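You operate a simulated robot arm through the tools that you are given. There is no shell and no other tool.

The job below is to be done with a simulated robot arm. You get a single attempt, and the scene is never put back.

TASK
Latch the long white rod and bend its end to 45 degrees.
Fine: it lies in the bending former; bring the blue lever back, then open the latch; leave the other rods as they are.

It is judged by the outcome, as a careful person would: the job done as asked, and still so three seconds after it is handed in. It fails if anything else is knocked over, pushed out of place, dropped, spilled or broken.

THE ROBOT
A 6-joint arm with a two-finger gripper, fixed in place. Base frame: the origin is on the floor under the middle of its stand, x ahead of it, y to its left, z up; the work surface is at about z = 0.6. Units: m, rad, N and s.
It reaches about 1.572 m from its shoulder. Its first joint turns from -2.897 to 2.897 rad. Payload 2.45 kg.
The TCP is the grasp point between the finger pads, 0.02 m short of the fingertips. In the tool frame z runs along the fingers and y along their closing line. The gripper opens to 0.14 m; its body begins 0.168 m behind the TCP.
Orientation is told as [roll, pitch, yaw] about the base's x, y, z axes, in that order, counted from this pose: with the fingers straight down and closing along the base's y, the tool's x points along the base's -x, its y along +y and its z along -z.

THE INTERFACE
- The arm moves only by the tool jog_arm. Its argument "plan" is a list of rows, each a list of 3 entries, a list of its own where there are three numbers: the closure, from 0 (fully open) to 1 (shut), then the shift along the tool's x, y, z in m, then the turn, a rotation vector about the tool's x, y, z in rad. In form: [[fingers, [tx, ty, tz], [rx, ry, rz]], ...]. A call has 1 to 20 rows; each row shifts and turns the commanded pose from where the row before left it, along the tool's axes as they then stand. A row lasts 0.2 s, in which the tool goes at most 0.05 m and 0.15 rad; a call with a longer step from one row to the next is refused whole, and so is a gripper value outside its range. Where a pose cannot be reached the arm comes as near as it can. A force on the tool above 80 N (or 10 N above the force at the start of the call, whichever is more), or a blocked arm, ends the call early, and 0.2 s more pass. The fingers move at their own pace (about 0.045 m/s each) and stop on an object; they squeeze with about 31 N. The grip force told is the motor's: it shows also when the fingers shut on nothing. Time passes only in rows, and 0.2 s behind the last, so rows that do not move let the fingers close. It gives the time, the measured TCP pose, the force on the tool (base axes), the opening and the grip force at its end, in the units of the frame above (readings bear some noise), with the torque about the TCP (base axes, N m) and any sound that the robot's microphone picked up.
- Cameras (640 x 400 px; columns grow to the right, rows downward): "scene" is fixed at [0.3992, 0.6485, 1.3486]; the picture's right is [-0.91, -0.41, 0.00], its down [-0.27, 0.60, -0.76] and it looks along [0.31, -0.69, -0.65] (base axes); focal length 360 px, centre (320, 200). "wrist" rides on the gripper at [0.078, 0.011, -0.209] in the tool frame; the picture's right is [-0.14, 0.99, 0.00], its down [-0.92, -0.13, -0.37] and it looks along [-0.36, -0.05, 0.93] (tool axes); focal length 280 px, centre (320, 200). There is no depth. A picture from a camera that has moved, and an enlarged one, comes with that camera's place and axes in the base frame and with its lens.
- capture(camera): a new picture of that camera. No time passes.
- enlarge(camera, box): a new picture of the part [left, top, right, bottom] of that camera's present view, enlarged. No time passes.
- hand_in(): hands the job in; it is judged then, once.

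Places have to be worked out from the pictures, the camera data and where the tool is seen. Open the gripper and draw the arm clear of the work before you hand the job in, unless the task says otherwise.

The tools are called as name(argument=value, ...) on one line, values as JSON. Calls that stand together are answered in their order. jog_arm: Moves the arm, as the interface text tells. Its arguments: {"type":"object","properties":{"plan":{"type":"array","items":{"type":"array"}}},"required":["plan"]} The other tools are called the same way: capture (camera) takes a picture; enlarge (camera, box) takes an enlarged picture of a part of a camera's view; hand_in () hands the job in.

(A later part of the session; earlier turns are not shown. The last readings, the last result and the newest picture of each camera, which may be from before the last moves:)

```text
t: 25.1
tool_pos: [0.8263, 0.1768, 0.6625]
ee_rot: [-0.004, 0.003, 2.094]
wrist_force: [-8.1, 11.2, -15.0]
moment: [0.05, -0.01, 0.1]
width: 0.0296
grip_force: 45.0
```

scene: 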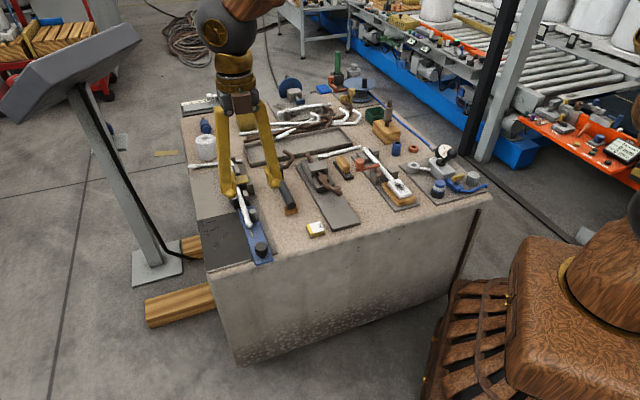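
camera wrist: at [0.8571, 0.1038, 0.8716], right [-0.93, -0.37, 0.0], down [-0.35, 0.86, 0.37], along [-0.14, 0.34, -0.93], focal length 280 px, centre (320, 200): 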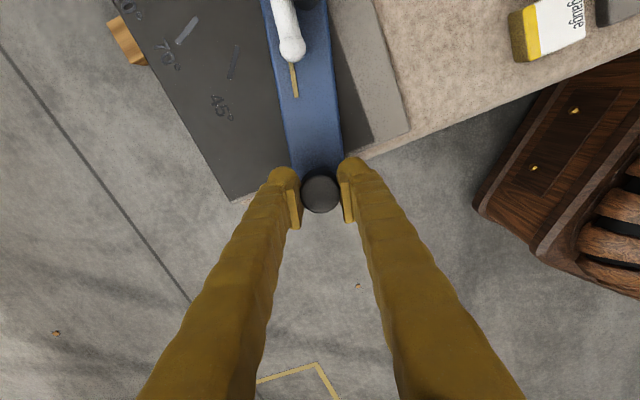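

The radial load dropped to ~14 N per that 1 mm correction, so I'll add a slight outward drift to each step and go on to about 30°.

jog_arm(plan=[[0.8, [-0.0009, -0.0102, 0], [0, 0, 0.05236]], [0.8, [-0.0004, -0.0102, 0], [0, 0, 0.05236]], [0.8, [-0.0004, -0.0102, 0], [0, 0, 0.05236]], [0.8, [-0.0004, -0.0102, 0], [0, 0, 0.05236]], [0.8, [-0.0004, -0.0102, 0], [0, 0, 0.05236]], [0.8, [0, 0, 0], [0, 0, 0]]])

capture(camera="wrist")

enlarge(camera="scene", box=[180, 150, 300, 280])

```text
t: 26.5
tool_pos: [0.8745, 0.2002, 0.6624]
ee_rot: [-0.003, 0.0, 1.832]
wrist_force: [6.2, -32.6, -17.2]
moment: [-0.35, -0.09, 0.03]
width: 0.0294
grip_force: 44.8
```

```text
taken
camera wrist: at [0.883, 0.1222, 0.8722], right [-0.99, -0.12, 0.0], down [-0.11, 0.92, 0.37], along [-0.04, 0.37, -0.93], focal length 280 px, centre (320, 200)
```

wrist: 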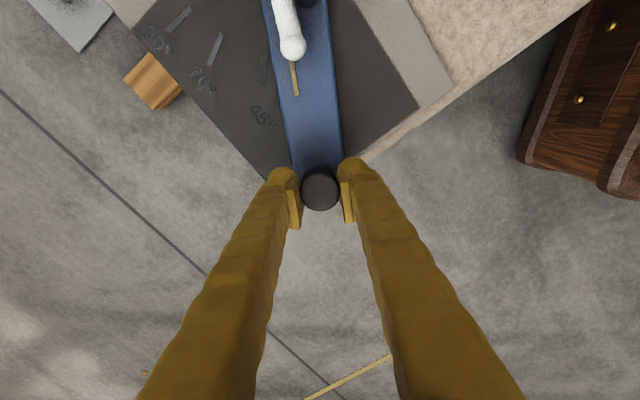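

```text
3.08 times, centred on (240, 215) of scene
camera zoom: at [0.3992, 0.6485, 1.3486], right [-0.91, -0.41, 0.0], down [-0.27, 0.6, -0.76], along [0.31, -0.69, -0.65], focal length 1109 px, centre (566, 154)
```

zoom: 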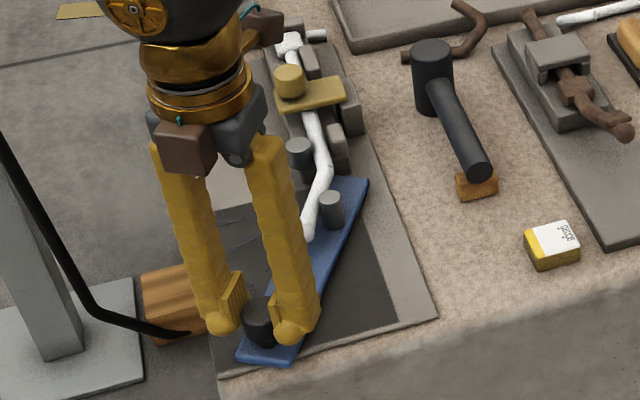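

Now ~30° has been turned and the radial load reversed (33 N inward), so I'll ease back 1.5 mm. I'll also look closely at the rod versus the pointer on the lever.

jog_arm(plan=[[0.8, [0.0015, 0, 0], [0, 0, 0]], [0.8, [0, 0, 0], [0, 0, 0]]])

enlarge(camera="wrist", box=[220, 0, 380, 110])

enlarge(camera="scene", box=[220, 150, 280, 220])

```text
t: 27.1
tool_pos: [0.8743, 0.201, 0.6622]
ee_rot: [-0.005, 0.0, 1.832]
wrist_force: [-1.7, -1.7, -4.2]
moment: [0.1, 0.05, 0.06]
width: 0.0296
grip_force: 44.8
```

```text
3.64 times, centred on (300, 55) of wrist
camera zoom: at [0.8831, 0.1221, 0.8721], right [-0.99, -0.12, 0.0], down [-0.12, 0.92, 0.37], along [-0.04, 0.37, -0.93], focal length 1020 px, centre (393, 727)
```

zoom: 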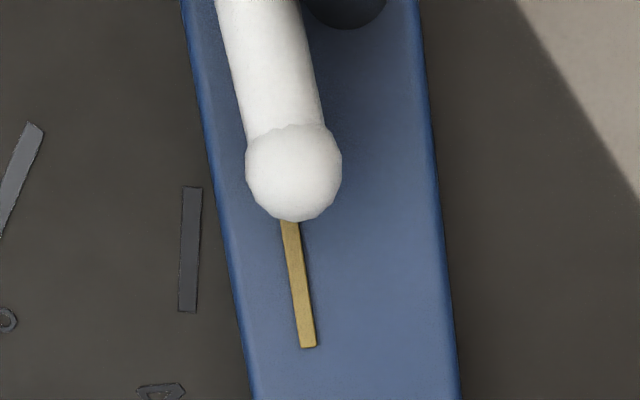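

```text
5.71 times, centred on (250, 185) of scene
camera zoom: at [0.3992, 0.6485, 1.3486], right [-0.91, -0.41, 0.0], down [-0.27, 0.6, -0.76], along [0.31, -0.69, -0.65], focal length 2060 px, centre (720, 286)
```

zoom: 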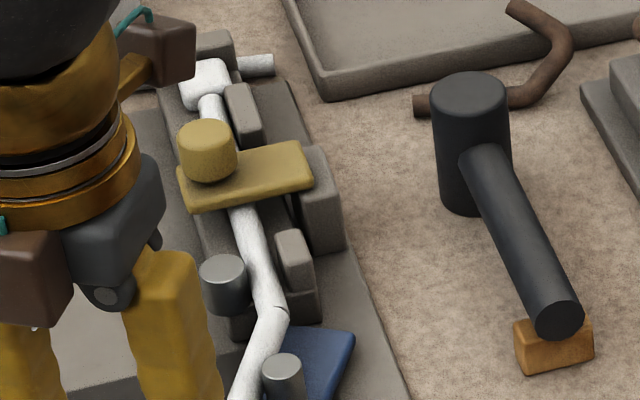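

Forces are near zero now. Measured from the picture, the lever is at 30° (pointer heading ≈ 104.5°), while the rod itself heads ≈ 109°, so it's bent about 26° and lags the lever a few degrees. I'll go on to 45° on the lever and measure the rod again.

jog_arm(plan=[[0.8, [-0.0001, -0.0102, 0], [0, 0, 0.05236]], [0.8, [-0.0001, -0.0102, 0], [0, 0, 0.05236]], [0.8, [-0.0001, -0.0102, 0], [0, 0, 0.05236]], [0.8, [0, -0.0102, 0], [0, 0, 0.05236]], [0.8, [0, -0.0102, 0], [0, 0, 0.05236]], [0.8, [0, 0, 0], [0, 0, 0]], [0.8, [0, 0, 0], [0, 0, 0]]])

enlarge(camera="wrist", box=[220, 0, 380, 110])

capture(camera="wrist")

enlarge(camera="scene", box=[180, 150, 300, 280])

```text
t: 28.7
tool_pos: [0.9241, 0.2077, 0.6626]
ee_rot: [-0.005, 0.0, 1.569]
wrist_force: [-3.2, 32.6, -14.1]
moment: [0.36, 0.01, 0.01]
width: 0.0297
grip_force: 45.3
```

```text
3.64 times, centred on (300, 55) of wrist
camera zoom: at [0.9132, 0.1296, 0.8716], right [-0.99, 0.14, 0.0], down [0.13, 0.92, 0.37], along [0.05, 0.36, -0.93], focal length 1020 px, centre (393, 727)
```

zoom: 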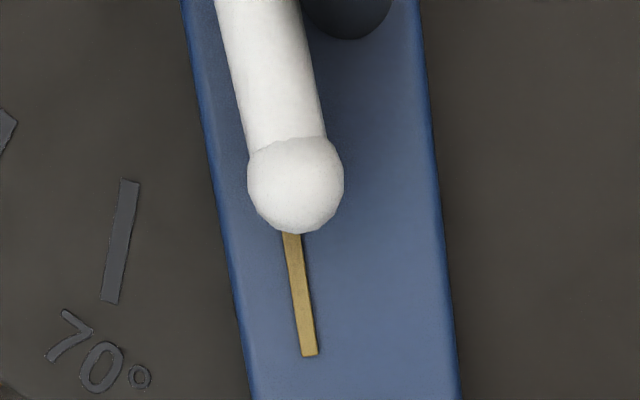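

```text
taken
camera wrist: at [0.9132, 0.1296, 0.8716], right [-0.99, 0.14, 0.0], down [0.13, 0.92, 0.37], along [0.05, 0.36, -0.93], focal length 280 px, centre (320, 200)
```

wrist: 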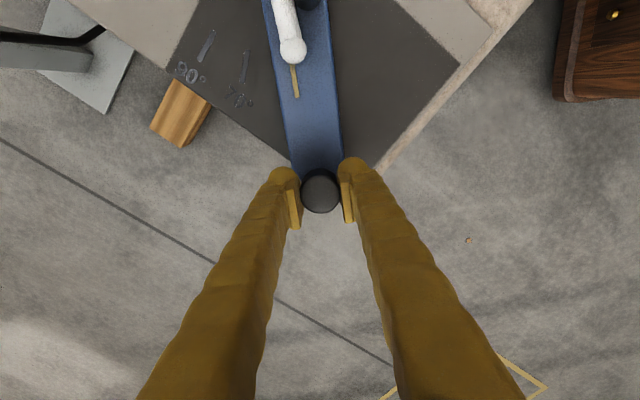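

```text
3.08 times, centred on (240, 215) of scene
camera zoom: at [0.3992, 0.6485, 1.3486], right [-0.91, -0.41, 0.0], down [-0.27, 0.6, -0.76], along [0.31, -0.69, -0.65], focal length 1109 px, centre (566, 154)
```

zoom: 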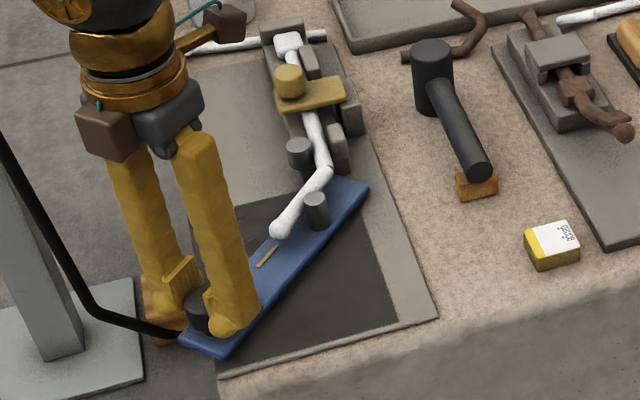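

The pointer is now at heading ≈ 90.2° (exactly on the 45° direction), but the rod itself heads ≈ 93.4°, i.e. about 41.6° of bend. I'll relieve the radial load and back the lever off ~9° to see how much the rod springs back.

jog_arm(plan=[[0.8, [-0.0015, 0, 0], [0, 0, 0]], [0.8, [0, 0.0102, 0], [0, 0, -0.05236]], [0.8, [0, 0.0102, 0], [0, 0, -0.05236]], [0.8, [0, 0.0102, 0], [0, 0, -0.05236]], [0.8, [0, 0, 0], [0, 0, 0]]])

enlarge(camera="wrist", box=[220, 0, 380, 110])

enlarge(camera="scene", box=[200, 150, 280, 240])

```text
t: 29.9
tool_pos: [0.8937, 0.2067, 0.6632]
ee_rot: [-0.001, 0.001, 1.726]
wrist_force: [6.4, -31.5, -17.5]
moment: [-0.32, -0.04, -0.01]
width: 0.0298
grip_force: 44.7
```

```text
3.64 times, centred on (300, 55) of wrist
camera zoom: at [0.8946, 0.1273, 0.8722], right [-1.0, -0.02, 0.0], down [-0.02, 0.93, 0.37], along [0.0, 0.37, -0.93], focal length 1020 px, centre (393, 727)
```

zoom: 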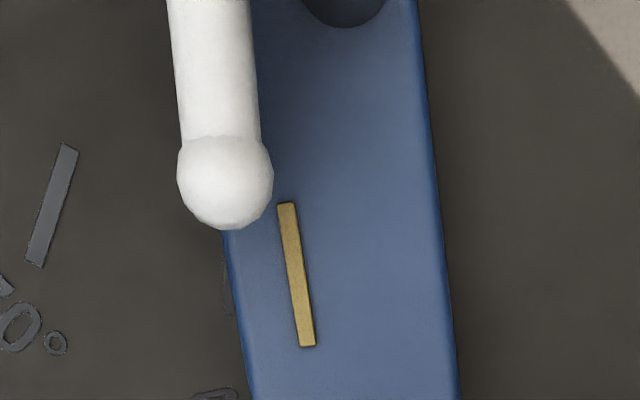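

```text
4.44 times, centred on (240, 195) of scene
camera zoom: at [0.3992, 0.6485, 1.3486], right [-0.91, -0.41, 0.0], down [-0.27, 0.6, -0.76], along [0.31, -0.69, -0.65], focal length 1602 px, centre (676, 222)
```

zoom: 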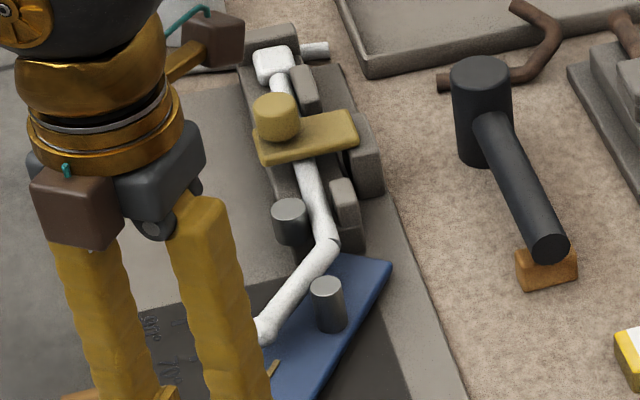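

The rod end hasn't moved since backing off (ball still at ≈ (0.928, 0.1015), heading 93.4°). So there's no springback, but its bend is only about 41.5°. I'll take the lever slightly past the mark, to ~48°, so that the rod itself reaches 45°.

jog_arm(plan=[[0.8, [0, -0.0102, 0], [0, 0, 0.05236]], [0.8, [0, -0.0102, 0], [0, 0, 0.05236]], [0.8, [0, -0.0102, 0], [0, 0, 0.05236]], [0.8, [0, -0.0051, 0], [0, 0, 0.02618]], [0.8, [0, -0.0051, 0], [0, 0, 0.02618]], [0.8, [0, 0, 0], [0, 0, 0]], [0.8, [0, 0, 0], [0, 0, 0]]])

enlarge(camera="wrist", box=[220, 0, 380, 110])

enlarge(camera="scene", box=[200, 150, 280, 240])

```text
t: 31.5
tool_pos: [0.933, 0.2114, 0.6639]
ee_rot: [-0.002, 0.0, 1.517]
wrist_force: [-4.3, -3.7, -6.6]
moment: [0.0, 0.08, -0.32]
width: 0.0296
grip_force: 45.4
```

```text
3.64 times, centred on (300, 55) of wrist
camera zoom: at [0.9186, 0.1333, 0.8722], right [-0.98, 0.19, 0.0], down [0.18, 0.91, 0.37], along [0.07, 0.36, -0.93], focal length 1020 px, centre (393, 727)
```

zoom: 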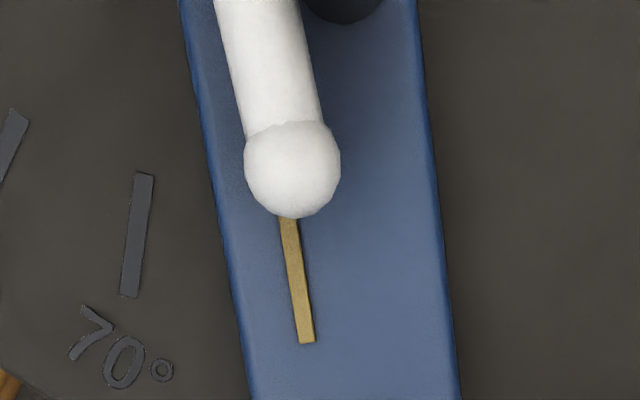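

```text
4.44 times, centred on (240, 195) of scene
camera zoom: at [0.3992, 0.6485, 1.3486], right [-0.91, -0.41, 0.0], down [-0.27, 0.6, -0.76], along [0.31, -0.69, -0.65], focal length 1602 px, centre (676, 222)
```

zoom: 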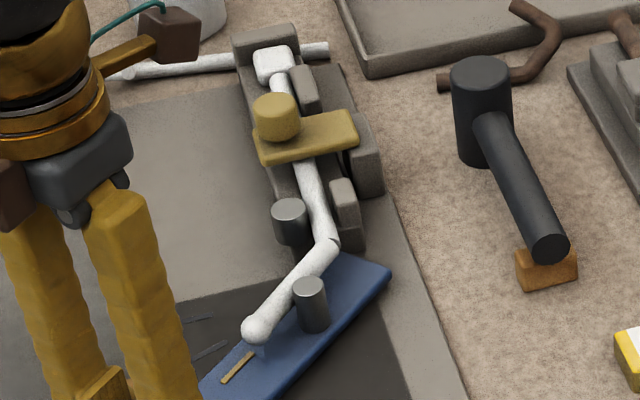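

The lever is at 48°. The rod measures ≈ 44° (wrist: heading ~91°; scene estimate 43.6°). I'll add one more degree, then back the lever off and re-measure the free rod.

jog_arm(plan=[[0.8, [0, -0.0037, 0], [0, 0, 0.019]], [0.8, [0, 0, 0], [0, 0, 0]], [0.8, [0, 0, 0], [0, 0, 0]]])

enlarge(camera="wrist", box=[220, 0, 380, 110])

enlarge(camera="scene", box=[200, 150, 280, 240])

```text
t: 32.3
tool_pos: [0.9368, 0.2101, 0.6624]
ee_rot: [-0.004, -0.001, 1.497]
wrist_force: [-2.7, 10.4, -5.0]
moment: [0.08, 0.08, -0.08]
width: 0.0299
grip_force: 44.8
```

```text
3.64 times, centred on (300, 55) of wrist
camera zoom: at [0.9209, 0.1335, 0.8722], right [-0.98, 0.21, 0.0], down [0.19, 0.91, 0.37], along [0.08, 0.36, -0.93], focal length 1020 px, centre (393, 727)
```

zoom: 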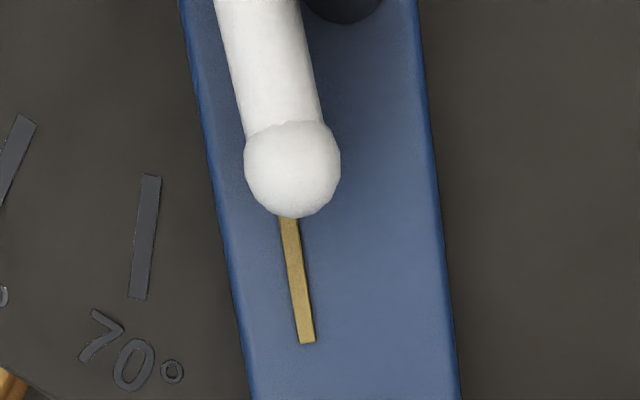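

```text
4.44 times, centred on (240, 195) of scene
camera zoom: at [0.3992, 0.6485, 1.3486], right [-0.91, -0.41, 0.0], down [-0.27, 0.6, -0.76], along [0.31, -0.69, -0.65], focal length 1602 px, centre (676, 222)
```

zoom: 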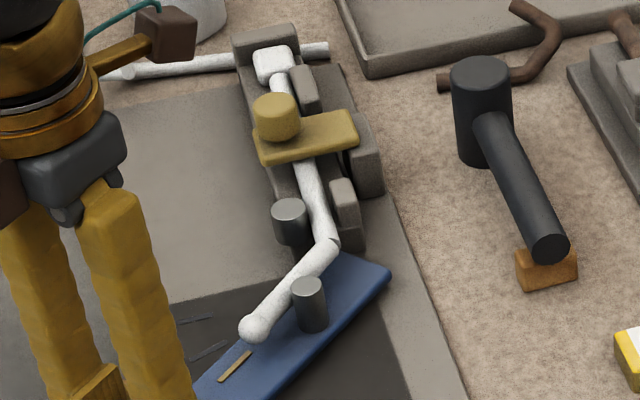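

The rod now reads ≈ 45° (lever ≈ 49°). I'll bring the lever back counter-clockwise, first 15°, and verify the rod stays.

jog_arm(plan=[[0.8, [0.0006, 0.0102, 0], [0, 0, -0.05236]], [0.8, [0.0006, 0.0102, 0], [0, 0, -0.05236]], [0.8, [0.0006, 0.0102, 0], [0, 0, -0.05236]], [0.8, [0.0006, 0.0102, 0], [0, 0, -0.05236]], [0.8, [0.0006, 0.0102, 0], [0, 0, -0.05236]], [0.8, [0, 0, 0], [0, 0, 0]]])

enlarge(camera="wrist", box=[200, 0, 380, 110])

enlarge(camera="scene", box=[200, 150, 280, 240])

```text
t: 33.7
tool_pos: [0.8881, 0.2051, 0.6632]
ee_rot: [-0.005, 0.001, 1.76]
wrist_force: [1.3, -2.7, 10.0]
moment: [-0.02, -0.01, 0.01]
width: 0.0297
grip_force: 44.9
```

```text
3.56 times, centred on (290, 55) of wrist
camera zoom: at [0.8908, 0.1265, 0.8722], right [-1.0, -0.05, 0.0], down [-0.05, 0.93, 0.37], along [-0.02, 0.37, -0.93], focal length 997 px, centre (427, 716)
```

zoom: 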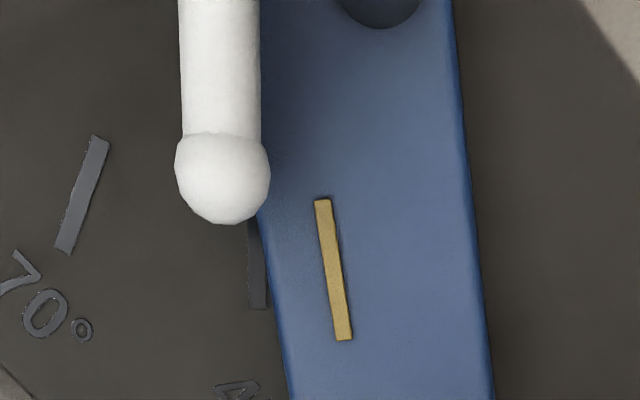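

```text
4.44 times, centred on (240, 195) of scene
camera zoom: at [0.3992, 0.6485, 1.3486], right [-0.91, -0.41, 0.0], down [-0.27, 0.6, -0.76], along [0.31, -0.69, -0.65], focal length 1602 px, centre (676, 222)
```

zoom: 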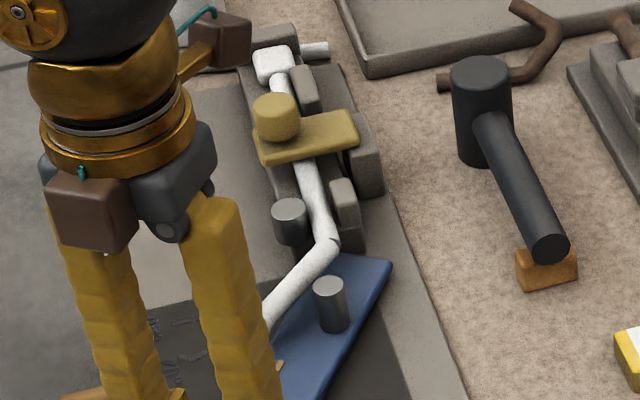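

With the lever backed off, the rod heading is ≈ 89.6–90°, i.e. about 45° of bend and lined up with the 45° mark. Forces are low, so I'll continue bringing the lever back.

jog_arm(plan=[[0.8, [0.0006, 0.0102, 0], [0, 0, -0.05236]], [0.8, [0.0006, 0.0102, 0], [0, 0, -0.05236]], [0.8, [0.0006, 0.0102, 0], [0, 0, -0.05236]], [0.8, [0.0006, 0.0102, 0], [0, 0, -0.05236]], [0.8, [0.0006, 0.0102, 0], [0, 0, -0.05236]], [0.8, [0.0006, 0.0102, 0], [0, 0, -0.05236]], [0.8, [0, 0, 0], [0, 0, 0]]])

capture(camera="wrist")

```text
t: 35.3
tool_pos: [0.8307, 0.1827, 0.6618]
ee_rot: [-0.003, 0.003, 2.071]
wrist_force: [15.3, -26.1, 1.8]
moment: [-0.24, -0.2, 0.03]
width: 0.0299
grip_force: 44.7
```

```text
taken
camera wrist: at [0.8578, 0.109, 0.8715], right [-0.93, -0.36, 0.0], down [-0.33, 0.87, 0.37], along [-0.13, 0.34, -0.93], focal length 280 px, centre (320, 200)
```

wrist: 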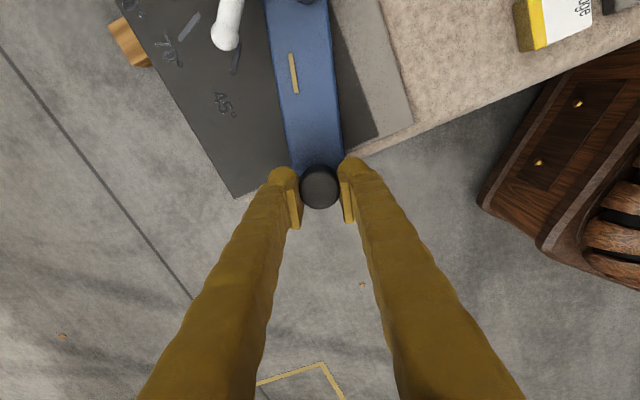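

There's a 30 N inward radial load, so I'll shift 1.5 mm inward while continuing to the lever's rest position (~16° left), finishing slowly.

jog_arm(plan=[[0.8, [0.0015, 0, 0], [0, 0, 0]], [0.8, [0.0007, 0.0102, 0], [0, 0, -0.05236]], [0.8, [0.0007, 0.0102, 0], [0, 0, -0.05236]], [0.8, [0.0007, 0.0102, 0], [0, 0, -0.05236]], [0.8, [0.0007, 0.0102, 0], [0, 0, -0.05236]], [0.8, [0.0004, 0.0061, 0], [0, 0, -0.0314]], [0.8, [0.0002, 0.0031, 0], [0, 0, -0.016]], [0.8, [0, 0, 0], [0, 0, 0]]])

enlarge(camera="wrist", box=[190, 0, 390, 210])

enlarge(camera="scene", box=[180, 150, 300, 280])

```text
t: 37.1
tool_pos: [0.7914, 0.1505, 0.6619]
ee_rot: [-0.001, 0.003, 2.332]
wrist_force: [-23.9, 22.5, -8.8]
moment: [0.27, 0.26, -0.04]
width: 0.0295
grip_force: 45.0
```

```text
1.90 times, centred on (290, 105) of wrist
camera zoom: at [0.8373, 0.0862, 0.871], right [-0.81, -0.58, 0.0], down [-0.54, 0.76, 0.37], along [-0.21, 0.3, -0.93], focal length 534 px, centre (377, 381)
```

zoom: 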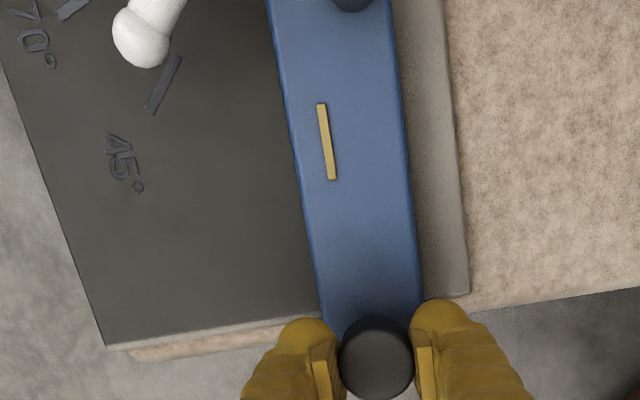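

```text
3.08 times, centred on (240, 215) of scene
camera zoom: at [0.3992, 0.6485, 1.3486], right [-0.91, -0.41, 0.0], down [-0.27, 0.6, -0.76], along [0.31, -0.69, -0.65], focal length 1109 px, centre (566, 154)
```

zoom: 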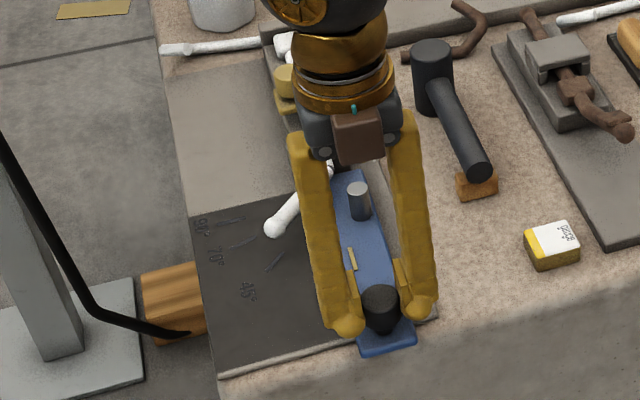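

The lever is ~1.3° short of its start position (yaw 2.332 vs 2.354). I'll ease 1.5 mm outward and nudge it the rest of the way until it meets its stop.

jog_arm(plan=[[0.8, [-0.0015, 0.002, 0], [0, 0, -0.011]], [0.8, [0, 0.002, 0], [0, 0, -0.011]], [0.8, [0, 0.001, 0], [0, 0, 0]], [0.8, [0, 0, 0], [0, 0, 0]]])

enlarge(camera="wrist", box=[190, 0, 390, 210])

```text
t: 38.1
tool_pos: [0.7887, 0.1481, 0.6622]
ee_rot: [-0.004, 0.004, 2.352]
wrist_force: [19.1, -16.3, -34.1]
moment: [-0.13, -0.09, 0.0]
width: 0.0299
grip_force: 44.7
```

```text
1.90 times, centred on (290, 105) of wrist
camera zoom: at [0.835, 0.0842, 0.8716], right [-0.8, -0.6, 0.0], down [-0.56, 0.74, 0.37], along [-0.22, 0.29, -0.93], focal length 534 px, centre (377, 381)
```

zoom: 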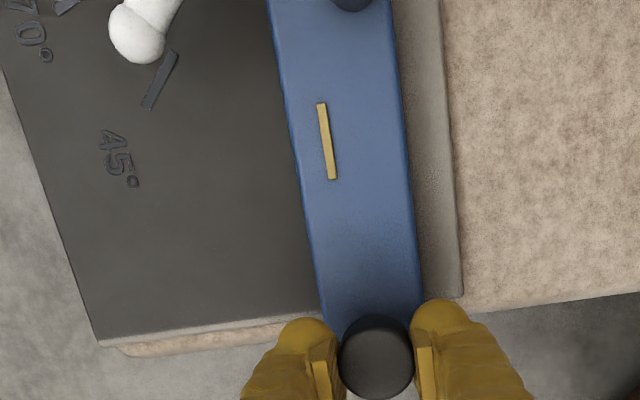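

The lever pointer measures heading 134.7° with the same offset as at the start, so it's back within a fraction of a degree. I'll nudge it one more millimetre, then release the knob and lift clear.

jog_arm(plan=[[0.8, [0.001, 0.001, 0], [0, 0, 0]], [0.8, [0, 0, 0], [0, 0, 0]], [0.65, [0, 0, 0], [0, 0, 0]], [0.5, [0, 0, 0], [0, 0, 0]], [0.5, [0, 0, 0], [0, 0, 0]], [0.5, [0, 0, -0.02], [0, 0, 0]], [0.5, [0, 0, -0.04], [0, 0, 0]], [0.5, [0, 0, -0.04], [0, 0, 0]], [0.5, [0, 0, -0.04], [0, 0, 0]], [0.5, [0, 0, -0.04], [0, 0, 0]], [0.5, [0, 0, 0], [0, 0, 0]]])

capture(camera="wrist")

enlarge(camera="wrist", box=[190, 0, 370, 170])

enlarge(camera="scene", box=[180, 150, 300, 280])

```text
t: 40.5
tool_pos: [0.7874, 0.1467, 0.8431]
ee_rot: [-0.001, 0.001, 2.352]
wrist_force: [0.0, 0.2, 0.8]
moment: [0.0, 0.0, 0.0]
width: 0.07
grip_force: 0.1
```

```text
taken
camera wrist: at [0.8343, 0.0826, 1.0521], right [-0.8, -0.6, 0.0], down [-0.56, 0.74, 0.37], along [-0.22, 0.29, -0.93], focal length 280 px, centre (320, 200)
```

wrist: 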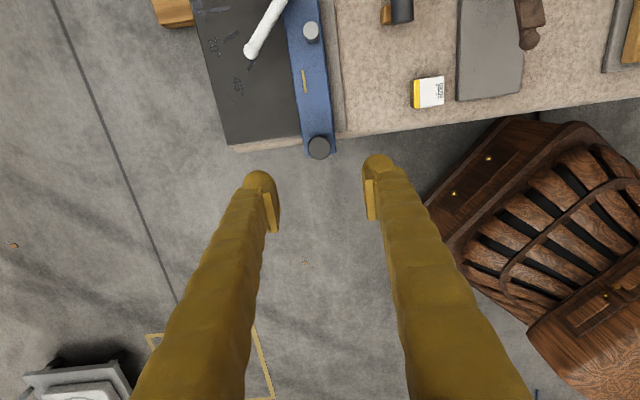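

```text
2.35 times, centred on (280, 85) of wrist
camera zoom: at [0.8343, 0.0826, 1.0521], right [-0.8, -0.6, 0.0], down [-0.56, 0.74, 0.37], along [-0.22, 0.29, -0.93], focal length 660 px, centre (414, 471)
```

zoom: 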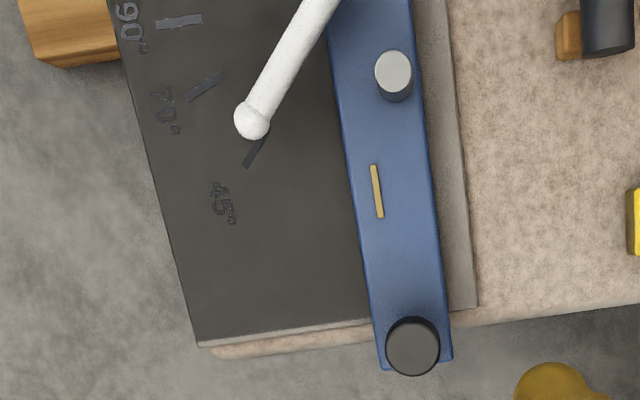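

```text
3.08 times, centred on (240, 215) of scene
camera zoom: at [0.3992, 0.6485, 1.3486], right [-0.91, -0.41, 0.0], down [-0.27, 0.6, -0.76], along [0.31, -0.69, -0.65], focal length 1109 px, centre (566, 154)
```

zoom: 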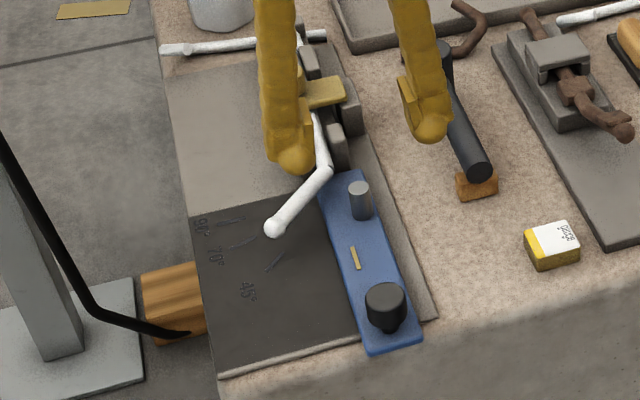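

The lever is back and the rod holds its bend. I'll compare the lever with the original picture using the same crop as at the start.

enlarge(camera="scene", box=[205, 180, 285, 270])

enlarge(camera="wrist", box=[210, 0, 350, 90])

```text
4.44 times, centred on (245, 225) of scene
camera zoom: at [0.3992, 0.6485, 1.3486], right [-0.91, -0.41, 0.0], down [-0.27, 0.6, -0.76], along [0.31, -0.69, -0.65], focal length 1602 px, centre (653, 89)
```

zoom: 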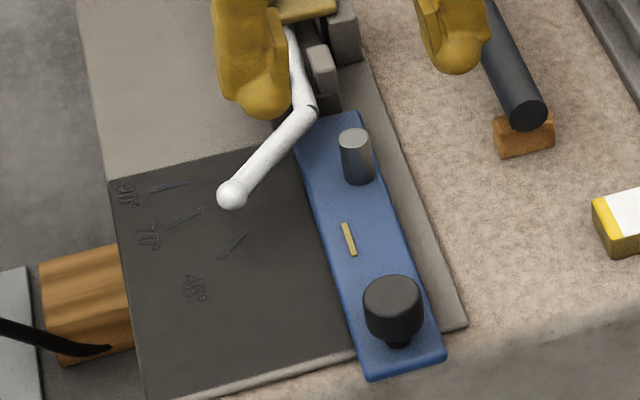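

```text
4.44 times, centred on (280, 45) of wrist
camera zoom: at [0.8343, 0.0826, 1.0521], right [-0.8, -0.6, 0.0], down [-0.56, 0.74, 0.37], along [-0.22, 0.29, -0.93], focal length 1246 px, centre (498, 889)
```

zoom: 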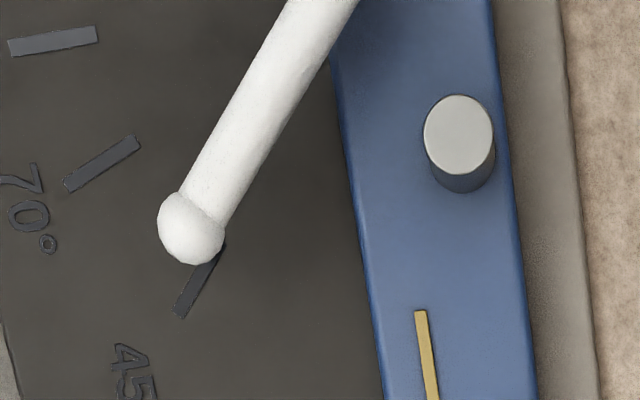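

The lever matches its original picture exactly, and the free rod measures ≈ 45° (heading 89.8°). Next comes the latch: I'll turn back to yaw 0.784 and move above the latch knob at ≈ (1.015, -0.054).

jog_arm(plan=[[0.5, [0, 0, 0], [0, 0, 0.1425]], [0.5, [0, 0, 0], [0, 0, 0.1425]], [0.5, [0, 0, 0], [0, 0, 0.1425]], [0.5, [0, 0, 0], [0, 0, 0.1425]], [0.5, [0, 0, 0], [0, 0, 0.1425]], [0.5, [0, 0, 0], [0, 0, 0.1425]], [0.5, [0, 0, 0], [0, 0, 0.1425]], [0.5, [0, 0, 0], [0, 0, 0.1425]], [0.5, [0, 0, 0], [0, 0, 0.1425]], [0.5, [0, 0, 0], [0, 0, 0.1425]], [0.6, [0, 0, 0], [0, 0, 0.1425]], [0.6, [-0.0028, -0.0432, 0], [0, 0, 0]], [0.68, [-0.0028, -0.0432, 0], [0, 0, 0]], [0.68, [-0.0028, -0.0432, 0], [0, 0, 0]], [0.68, [-0.0028, -0.0432, 0], [0, 0, 0]], [0.68, [-0.0028, -0.0432, 0], [0, 0, 0]], [0.68, [-0.0028, -0.0432, 0], [0, 0, 0]], [0.68, [-0.0028, -0.0432, 0], [0, 0, 0]], [0.68, [0, 0, 0], [0, 0, 0]]])

capture(camera="wrist")

enlarge(camera="wrist", box=[220, 60, 420, 200])

enlarge(camera="scene", box=[180, 130, 300, 260])

```text
t: 44.5
tool_pos: [1.0148, -0.0532, 0.8423]
ee_rot: [-0.001, -0.001, 0.786]
wrist_force: [0.2, 0.0, 0.6]
moment: [0.02, 0.04, 0.02]
width: 0.0452
grip_force: 0.0
```

```text
taken
camera wrist: at [0.9518, -0.1012, 1.051], right [-0.6, 0.8, 0.0], down [0.74, 0.56, 0.37], along [0.3, 0.22, -0.93], focal length 280 px, centre (320, 200)
```

wrist: 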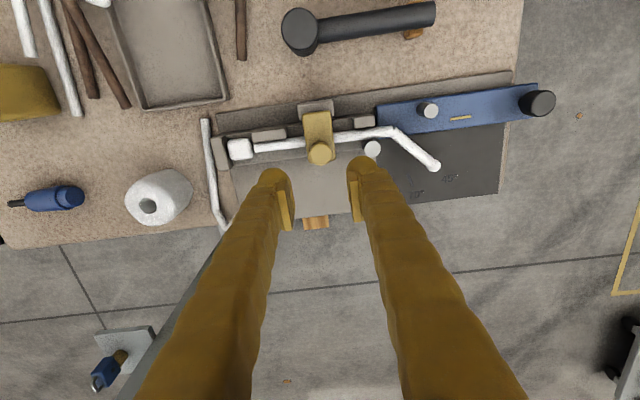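

```text
2.86 times, centred on (320, 130) of wrist
camera zoom: at [0.9518, -0.1012, 1.051], right [-0.6, 0.8, 0.0], down [0.74, 0.56, 0.37], along [0.3, 0.22, -0.93], focal length 801 px, centre (320, 400)
```

zoom: 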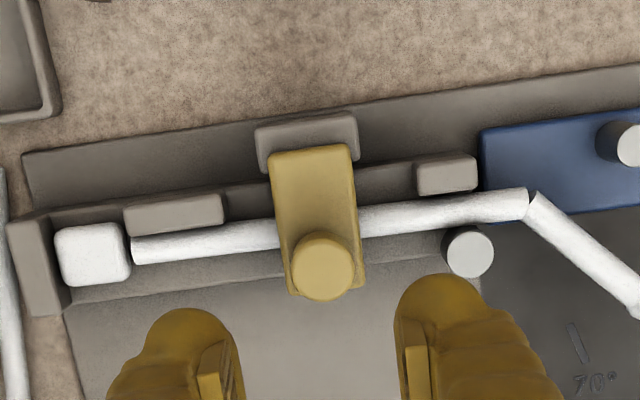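

```text
3.08 times, centred on (240, 195) of scene
camera zoom: at [0.3992, 0.6485, 1.3486], right [-0.91, -0.41, 0.0], down [-0.27, 0.6, -0.76], along [0.31, -0.69, -0.65], focal length 1109 px, centre (566, 215)
```

zoom: 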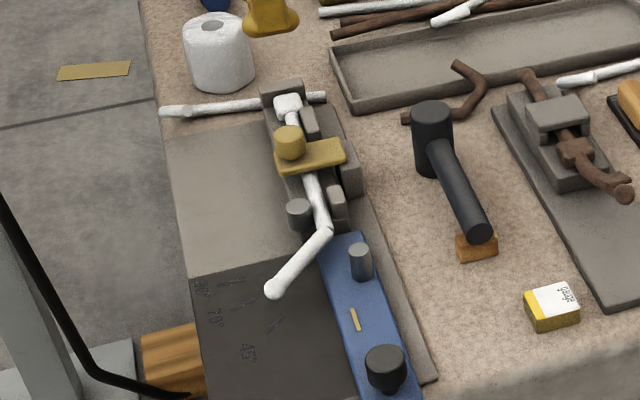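

The bent rod, latch and surroundings look fine. The gripper is centred over the latch knob, so I'll descend to z ≈ 0.681 and grip it.

jog_arm(plan=[[0.68, [0.001, 0.0005, 0.035], [0, 0, 0]], [0.68, [0, 0, 0.035], [0, 0, 0]], [0.68, [0, 0, 0.035], [0, 0, 0]], [0.68, [0, 0, 0.03], [0, 0, 0]], [0.68, [0, 0, 0.015], [0, 0, 0]], [0.68, [0, 0, 0.01], [0, 0, 0]], [0.75, [0, 0, 0], [0, 0, 0]], [0.82, [0, 0, 0], [0, 0, 0]], [0.82, [0, 0, 0], [0, 0, 0]]])

enlarge(camera="wrist", box=[220, 80, 420, 220])

enlarge(camera="scene", box=[200, 130, 290, 200])

```text
t: 46.5
tool_pos: [1.0143, -0.0528, 0.6822]
ee_rot: [-0.002, -0.003, 0.784]
wrist_force: [1.3, -1.4, -1.6]
moment: [0.01, 0.03, -0.01]
width: 0.0268
grip_force: 1.3
```

```text
2.86 times, centred on (320, 150) of wrist
camera zoom: at [0.9507, -0.1013, 0.8919], right [-0.6, 0.8, 0.0], down [0.74, 0.56, 0.37], along [0.3, 0.22, -0.93], focal length 801 px, centre (320, 343)
```

zoom: 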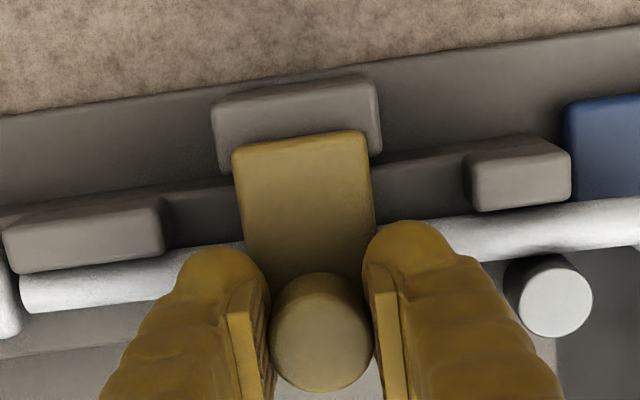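

```text
5.71 times, centred on (245, 165) of scene
camera zoom: at [0.3992, 0.6485, 1.3486], right [-0.91, -0.41, 0.0], down [-0.27, 0.6, -0.76], along [0.31, -0.69, -0.65], focal length 2060 px, centre (749, 400)
```

zoom: 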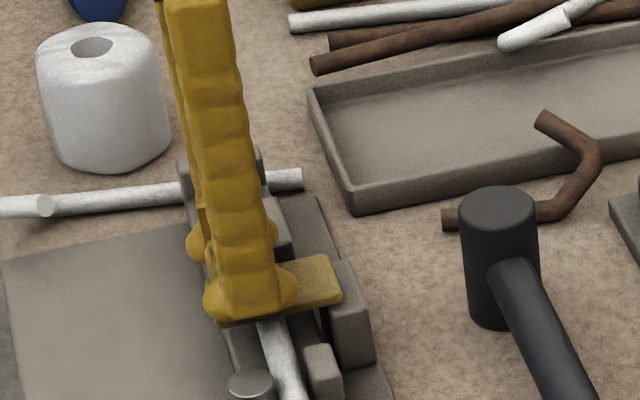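

The pads just touch the knob at 26.8 mm. I'll firm up the grip and begin swinging the latch up along its arc, checking after the first third.

jog_arm(plan=[[0.9, [0, 0, 0], [0, 0, 0]], [0.9, [0, 0, 0], [0, 0, 0]], [0.9, [0.0045, 0, -0.0092], [0, 0, 0]], [0.9, [0.006, 0, -0.0083], [0, 0, 0]], [0.9, [0.0074, 0, -0.007], [0, 0, 0]]])

enlarge(camera="wrist", box=[220, 80, 420, 220])

enlarge(camera="scene", box=[200, 130, 290, 200])

```text
t: 47.7
tool_pos: [1.0007, -0.0661, 0.708]
ee_rot: [-0.003, -0.002, 0.786]
wrist_force: [9.7, 3.2, -20.0]
moment: [0.71, -0.72, -0.07]
width: 0.027
grip_force: 44.7
```

```text
2.86 times, centred on (320, 150) of wrist
camera zoom: at [0.9379, -0.1144, 0.9163], right [-0.6, 0.8, 0.0], down [0.74, 0.56, 0.37], along [0.3, 0.22, -0.93], focal length 801 px, centre (320, 343)
```

zoom: 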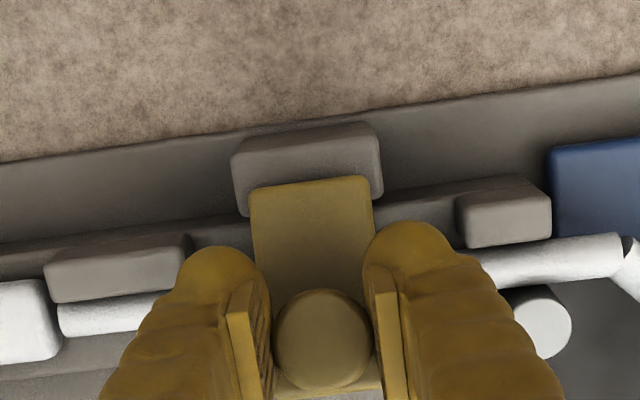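

```text
5.71 times, centred on (245, 165) of scene
camera zoom: at [0.3992, 0.6485, 1.3486], right [-0.91, -0.41, 0.0], down [-0.27, 0.6, -0.76], along [0.31, -0.69, -0.65], focal length 2060 px, centre (749, 400)
```

zoom: 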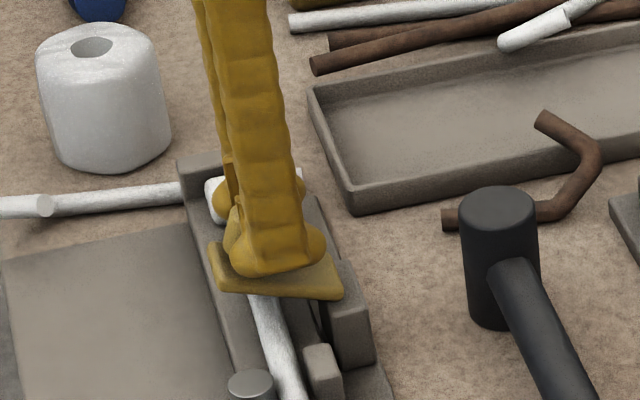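

The latch arm is lifting as expected, with friction-level forces. I'll continue up to vertical.

jog_arm(plan=[[0.9, [0.0085, 0, -0.0057], [0, 0, 0]], [0.9, [0.0094, 0, -0.0047], [0, 0, 0]], [0.9, [0.0099, 0, -0.003], [0, 0, 0]], [0.9, [0.0102, 0, -0.0015], [0, 0, 0]]])

enlarge(camera="wrist", box=[220, 80, 420, 220])

enlarge(camera="scene", box=[200, 130, 290, 200])

```text
t: 48.7
tool_pos: [0.9734, -0.0936, 0.7228]
ee_rot: [-0.002, -0.003, 0.786]
wrist_force: [8.8, 6.2, -20.5]
moment: [0.42, -0.42, -0.03]
width: 0.0262
grip_force: 45.2
```

```text
2.86 times, centred on (320, 150) of wrist
camera zoom: at [0.9108, -0.1416, 0.9304], right [-0.6, 0.8, 0.0], down [0.74, 0.56, 0.37], along [0.3, 0.22, -0.93], focal length 801 px, centre (320, 343)
```

zoom: 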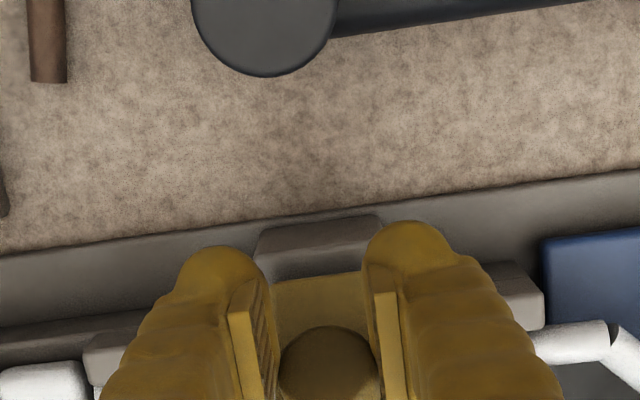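

```text
5.71 times, centred on (245, 165) of scene
camera zoom: at [0.3992, 0.6485, 1.3486], right [-0.91, -0.41, 0.0], down [-0.27, 0.6, -0.76], along [0.31, -0.69, -0.65], focal length 2060 px, centre (749, 400)
```

zoom: 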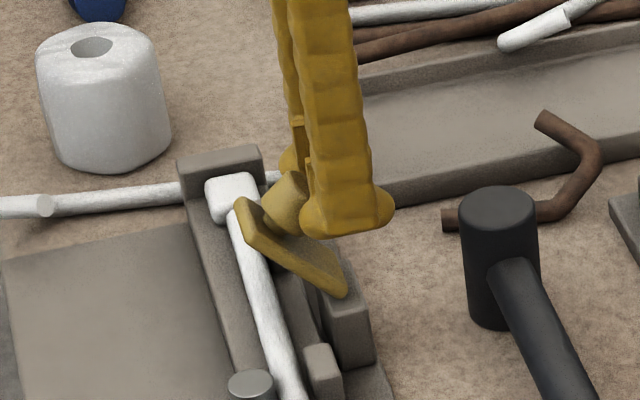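

The knob is slipping toward the edge of the pads: the arm has reached only ~34° short of vertical and the gripper is ahead of it. I'll hold the grip and turn the tool together with the latch about its hinge, so the pads carry it without more slip.

jog_arm(plan=[[1.0, [0.0034, 0, 0.0002], [0, -0.05, 0]], [1.0, [0.0068, 0, 0.0006], [0, -0.1, 0]], [1.0, [0.0068, 0, 0.0006], [0, -0.1, 0]]])

enlarge(camera="scene", box=[200, 110, 290, 200])

enlarge(camera="wrist", box=[220, 80, 420, 220])

```text
t: 49.5
tool_pos: [0.9616, -0.1049, 0.7173]
ee_rot: [-0.001, -0.251, 0.788]
wrist_force: [4.8, -8.2, -42.9]
moment: [-0.87, 0.84, -0.18]
width: 0.0263
grip_force: 44.6
```

```text
4.44 times, centred on (245, 155) of scene
camera zoom: at [0.3992, 0.6485, 1.3486], right [-0.91, -0.41, 0.0], down [-0.27, 0.6, -0.76], along [0.31, -0.69, -0.65], focal length 1602 px, centre (653, 400)
```

zoom: 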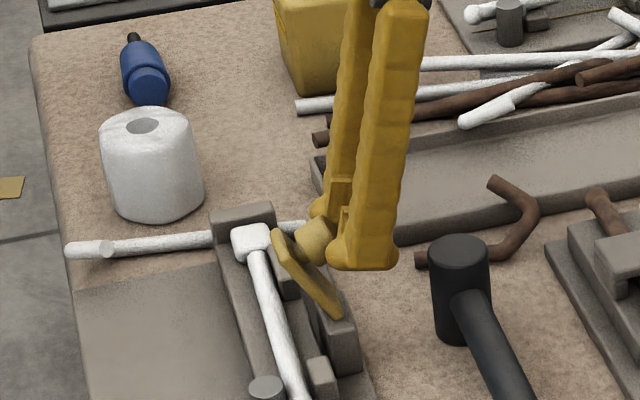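

```text
2.86 times, centred on (320, 150) of wrist
camera zoom: at [0.8645, -0.1882, 0.9008], right [-0.61, 0.79, 0.03], down [0.66, 0.48, 0.59], along [0.45, 0.38, -0.81], focal length 801 px, centre (320, 343)
```

zoom: 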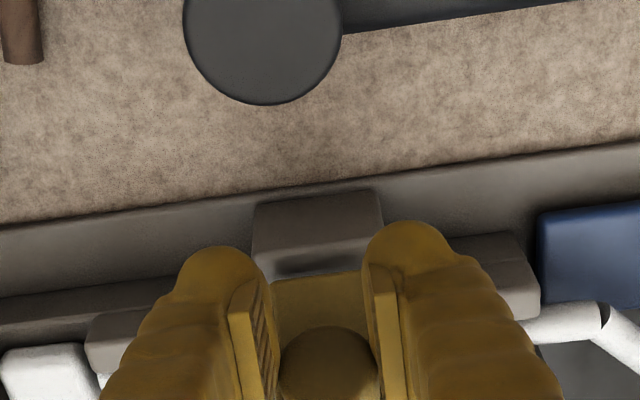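

The arm stands roughly 27° short of vertical with a 43 N upward pull, so the tool is about 2 mm too high for the latch's arc. I'll lower slightly and rotate a bit further with the latch, then look.

jog_arm(plan=[[1.0, [0.0004, 0, 0.0015], [0, 0, 0]], [1.0, [0.0064, 0, 0.0008], [0, -0.1, 0]], [1.0, [0, 0, 0], [0, 0, 0]]])

enlarge(camera="scene", box=[210, 120, 290, 200])

enlarge(camera="wrist", box=[220, 80, 420, 220])

```text
t: 50.3
tool_pos: [0.958, -0.1086, 0.715]
ee_rot: [-0.002, -0.352, 0.786]
wrist_force: [4.2, 5.3, -25.4]
moment: [-0.24, 0.22, -0.04]
width: 0.0264
grip_force: 45.3
```

```text
5.00 times, centred on (250, 160) of scene
camera zoom: at [0.3992, 0.6485, 1.3486], right [-0.91, -0.41, 0.0], down [-0.27, 0.6, -0.76], along [0.31, -0.69, -0.65], focal length 1803 px, centre (670, 400)
```

zoom: 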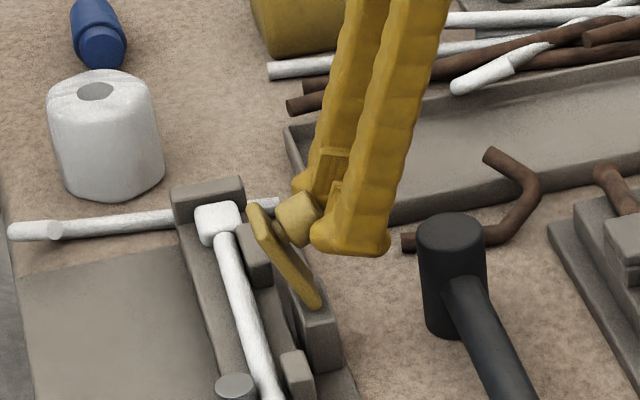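

```text
2.86 times, centred on (320, 150) of wrist
camera zoom: at [0.8479, -0.2046, 0.8847], right [-0.61, 0.79, 0.05], down [0.61, 0.43, 0.66], along [0.51, 0.43, -0.75], focal length 801 px, centre (320, 343)
```

zoom: 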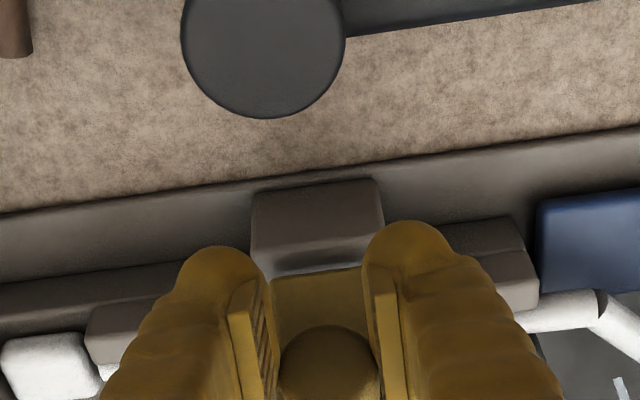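

The latch now stands ~20° short of vertical and is following the tool. I'll continue the same rotation with a slight extra lowering.

jog_arm(plan=[[1.0, [0.0068, 0, 0.0013], [0, -0.1, 0]], [1.0, [0.0065, 0, 0.0007], [0, -0.1, 0]], [1.0, [0, 0, 0], [0, 0, 0]]])

enlarge(camera="scene", box=[210, 120, 290, 200])

enlarge(camera="wrist", box=[220, 80, 420, 220])

```text
t: 51.1
tool_pos: [0.9494, -0.1177, 0.7085]
ee_rot: [-0.002, -0.554, 0.788]
wrist_force: [5.5, 7.0, -23.6]
moment: [-0.39, 0.33, 0.08]
width: 0.0264
grip_force: 45.5
```

```text
5.00 times, centred on (250, 160) of scene
camera zoom: at [0.3992, 0.6485, 1.3486], right [-0.91, -0.41, 0.0], down [-0.27, 0.6, -0.76], along [0.31, -0.69, -0.65], focal length 1803 px, centre (670, 400)
```

zoom: 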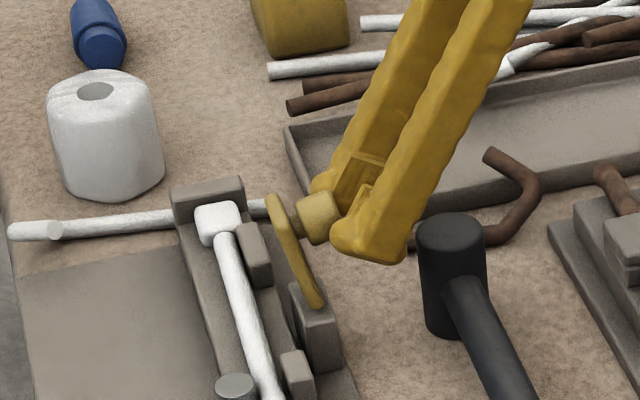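

```text
2.86 times, centred on (320, 150) of wrist
camera zoom: at [0.8179, -0.2348, 0.8454], right [-0.62, 0.78, 0.07], down [0.51, 0.33, 0.8], along [0.6, 0.53, -0.6], focal length 801 px, centre (320, 343)
```

zoom: 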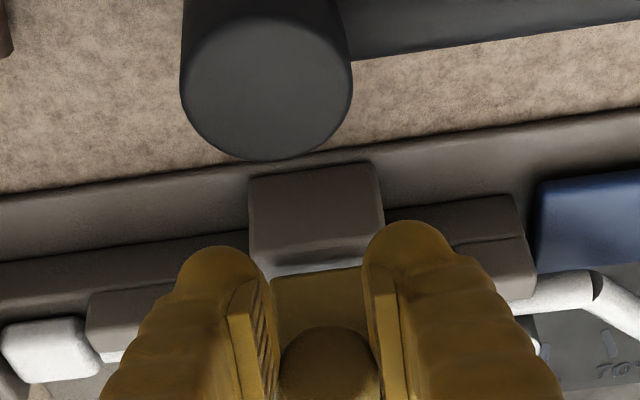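

The latch is ~12° short of vertical now. The fingers have room beside the hammer head, so I'll rotate two more small steps, past its balance point.

jog_arm(plan=[[1.0, [0.0068, 0, 0.0014], [0, -0.1, 0]], [1.0, [0.0065, 0, 0.0007], [0, -0.1, 0]], [1.0, [0, 0, 0], [0, 0, 0]]])

enlarge(camera="scene", box=[210, 120, 290, 200])

enlarge(camera="wrist", box=[220, 80, 420, 220])

```text
t: 51.9
tool_pos: [0.9417, -0.1243, 0.6994]
ee_rot: [-0.003, -0.752, 0.789]
wrist_force: [-8.0, 4.8, -11.3]
moment: [-0.53, 0.43, 0.19]
width: 0.0267
grip_force: 45.3
```

```text
5.00 times, centred on (250, 160) of scene
camera zoom: at [0.3992, 0.6485, 1.3486], right [-0.91, -0.41, 0.0], down [-0.27, 0.6, -0.76], along [0.31, -0.69, -0.65], focal length 1803 px, centre (670, 400)
```

zoom: 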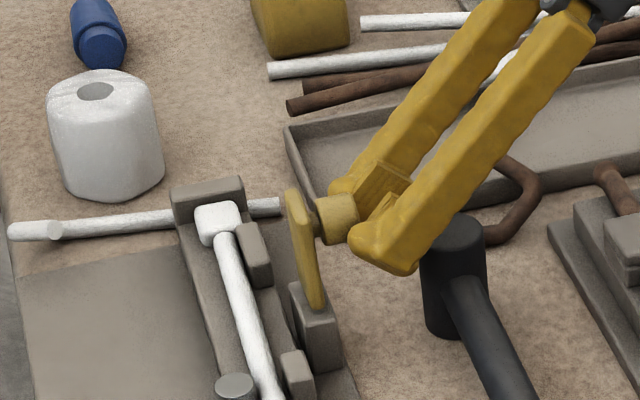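

```text
2.86 times, centred on (320, 150) of wrist
camera zoom: at [0.7943, -0.2586, 0.7986], right [-0.63, 0.77, 0.09], down [0.39, 0.21, 0.9], along [0.67, 0.6, -0.43], focal length 801 px, centre (320, 343)
```

zoom: 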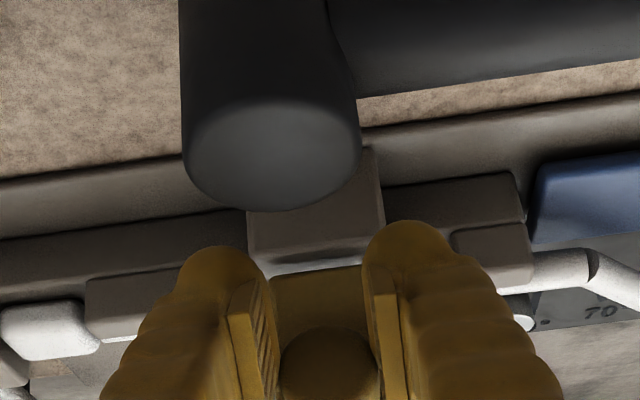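

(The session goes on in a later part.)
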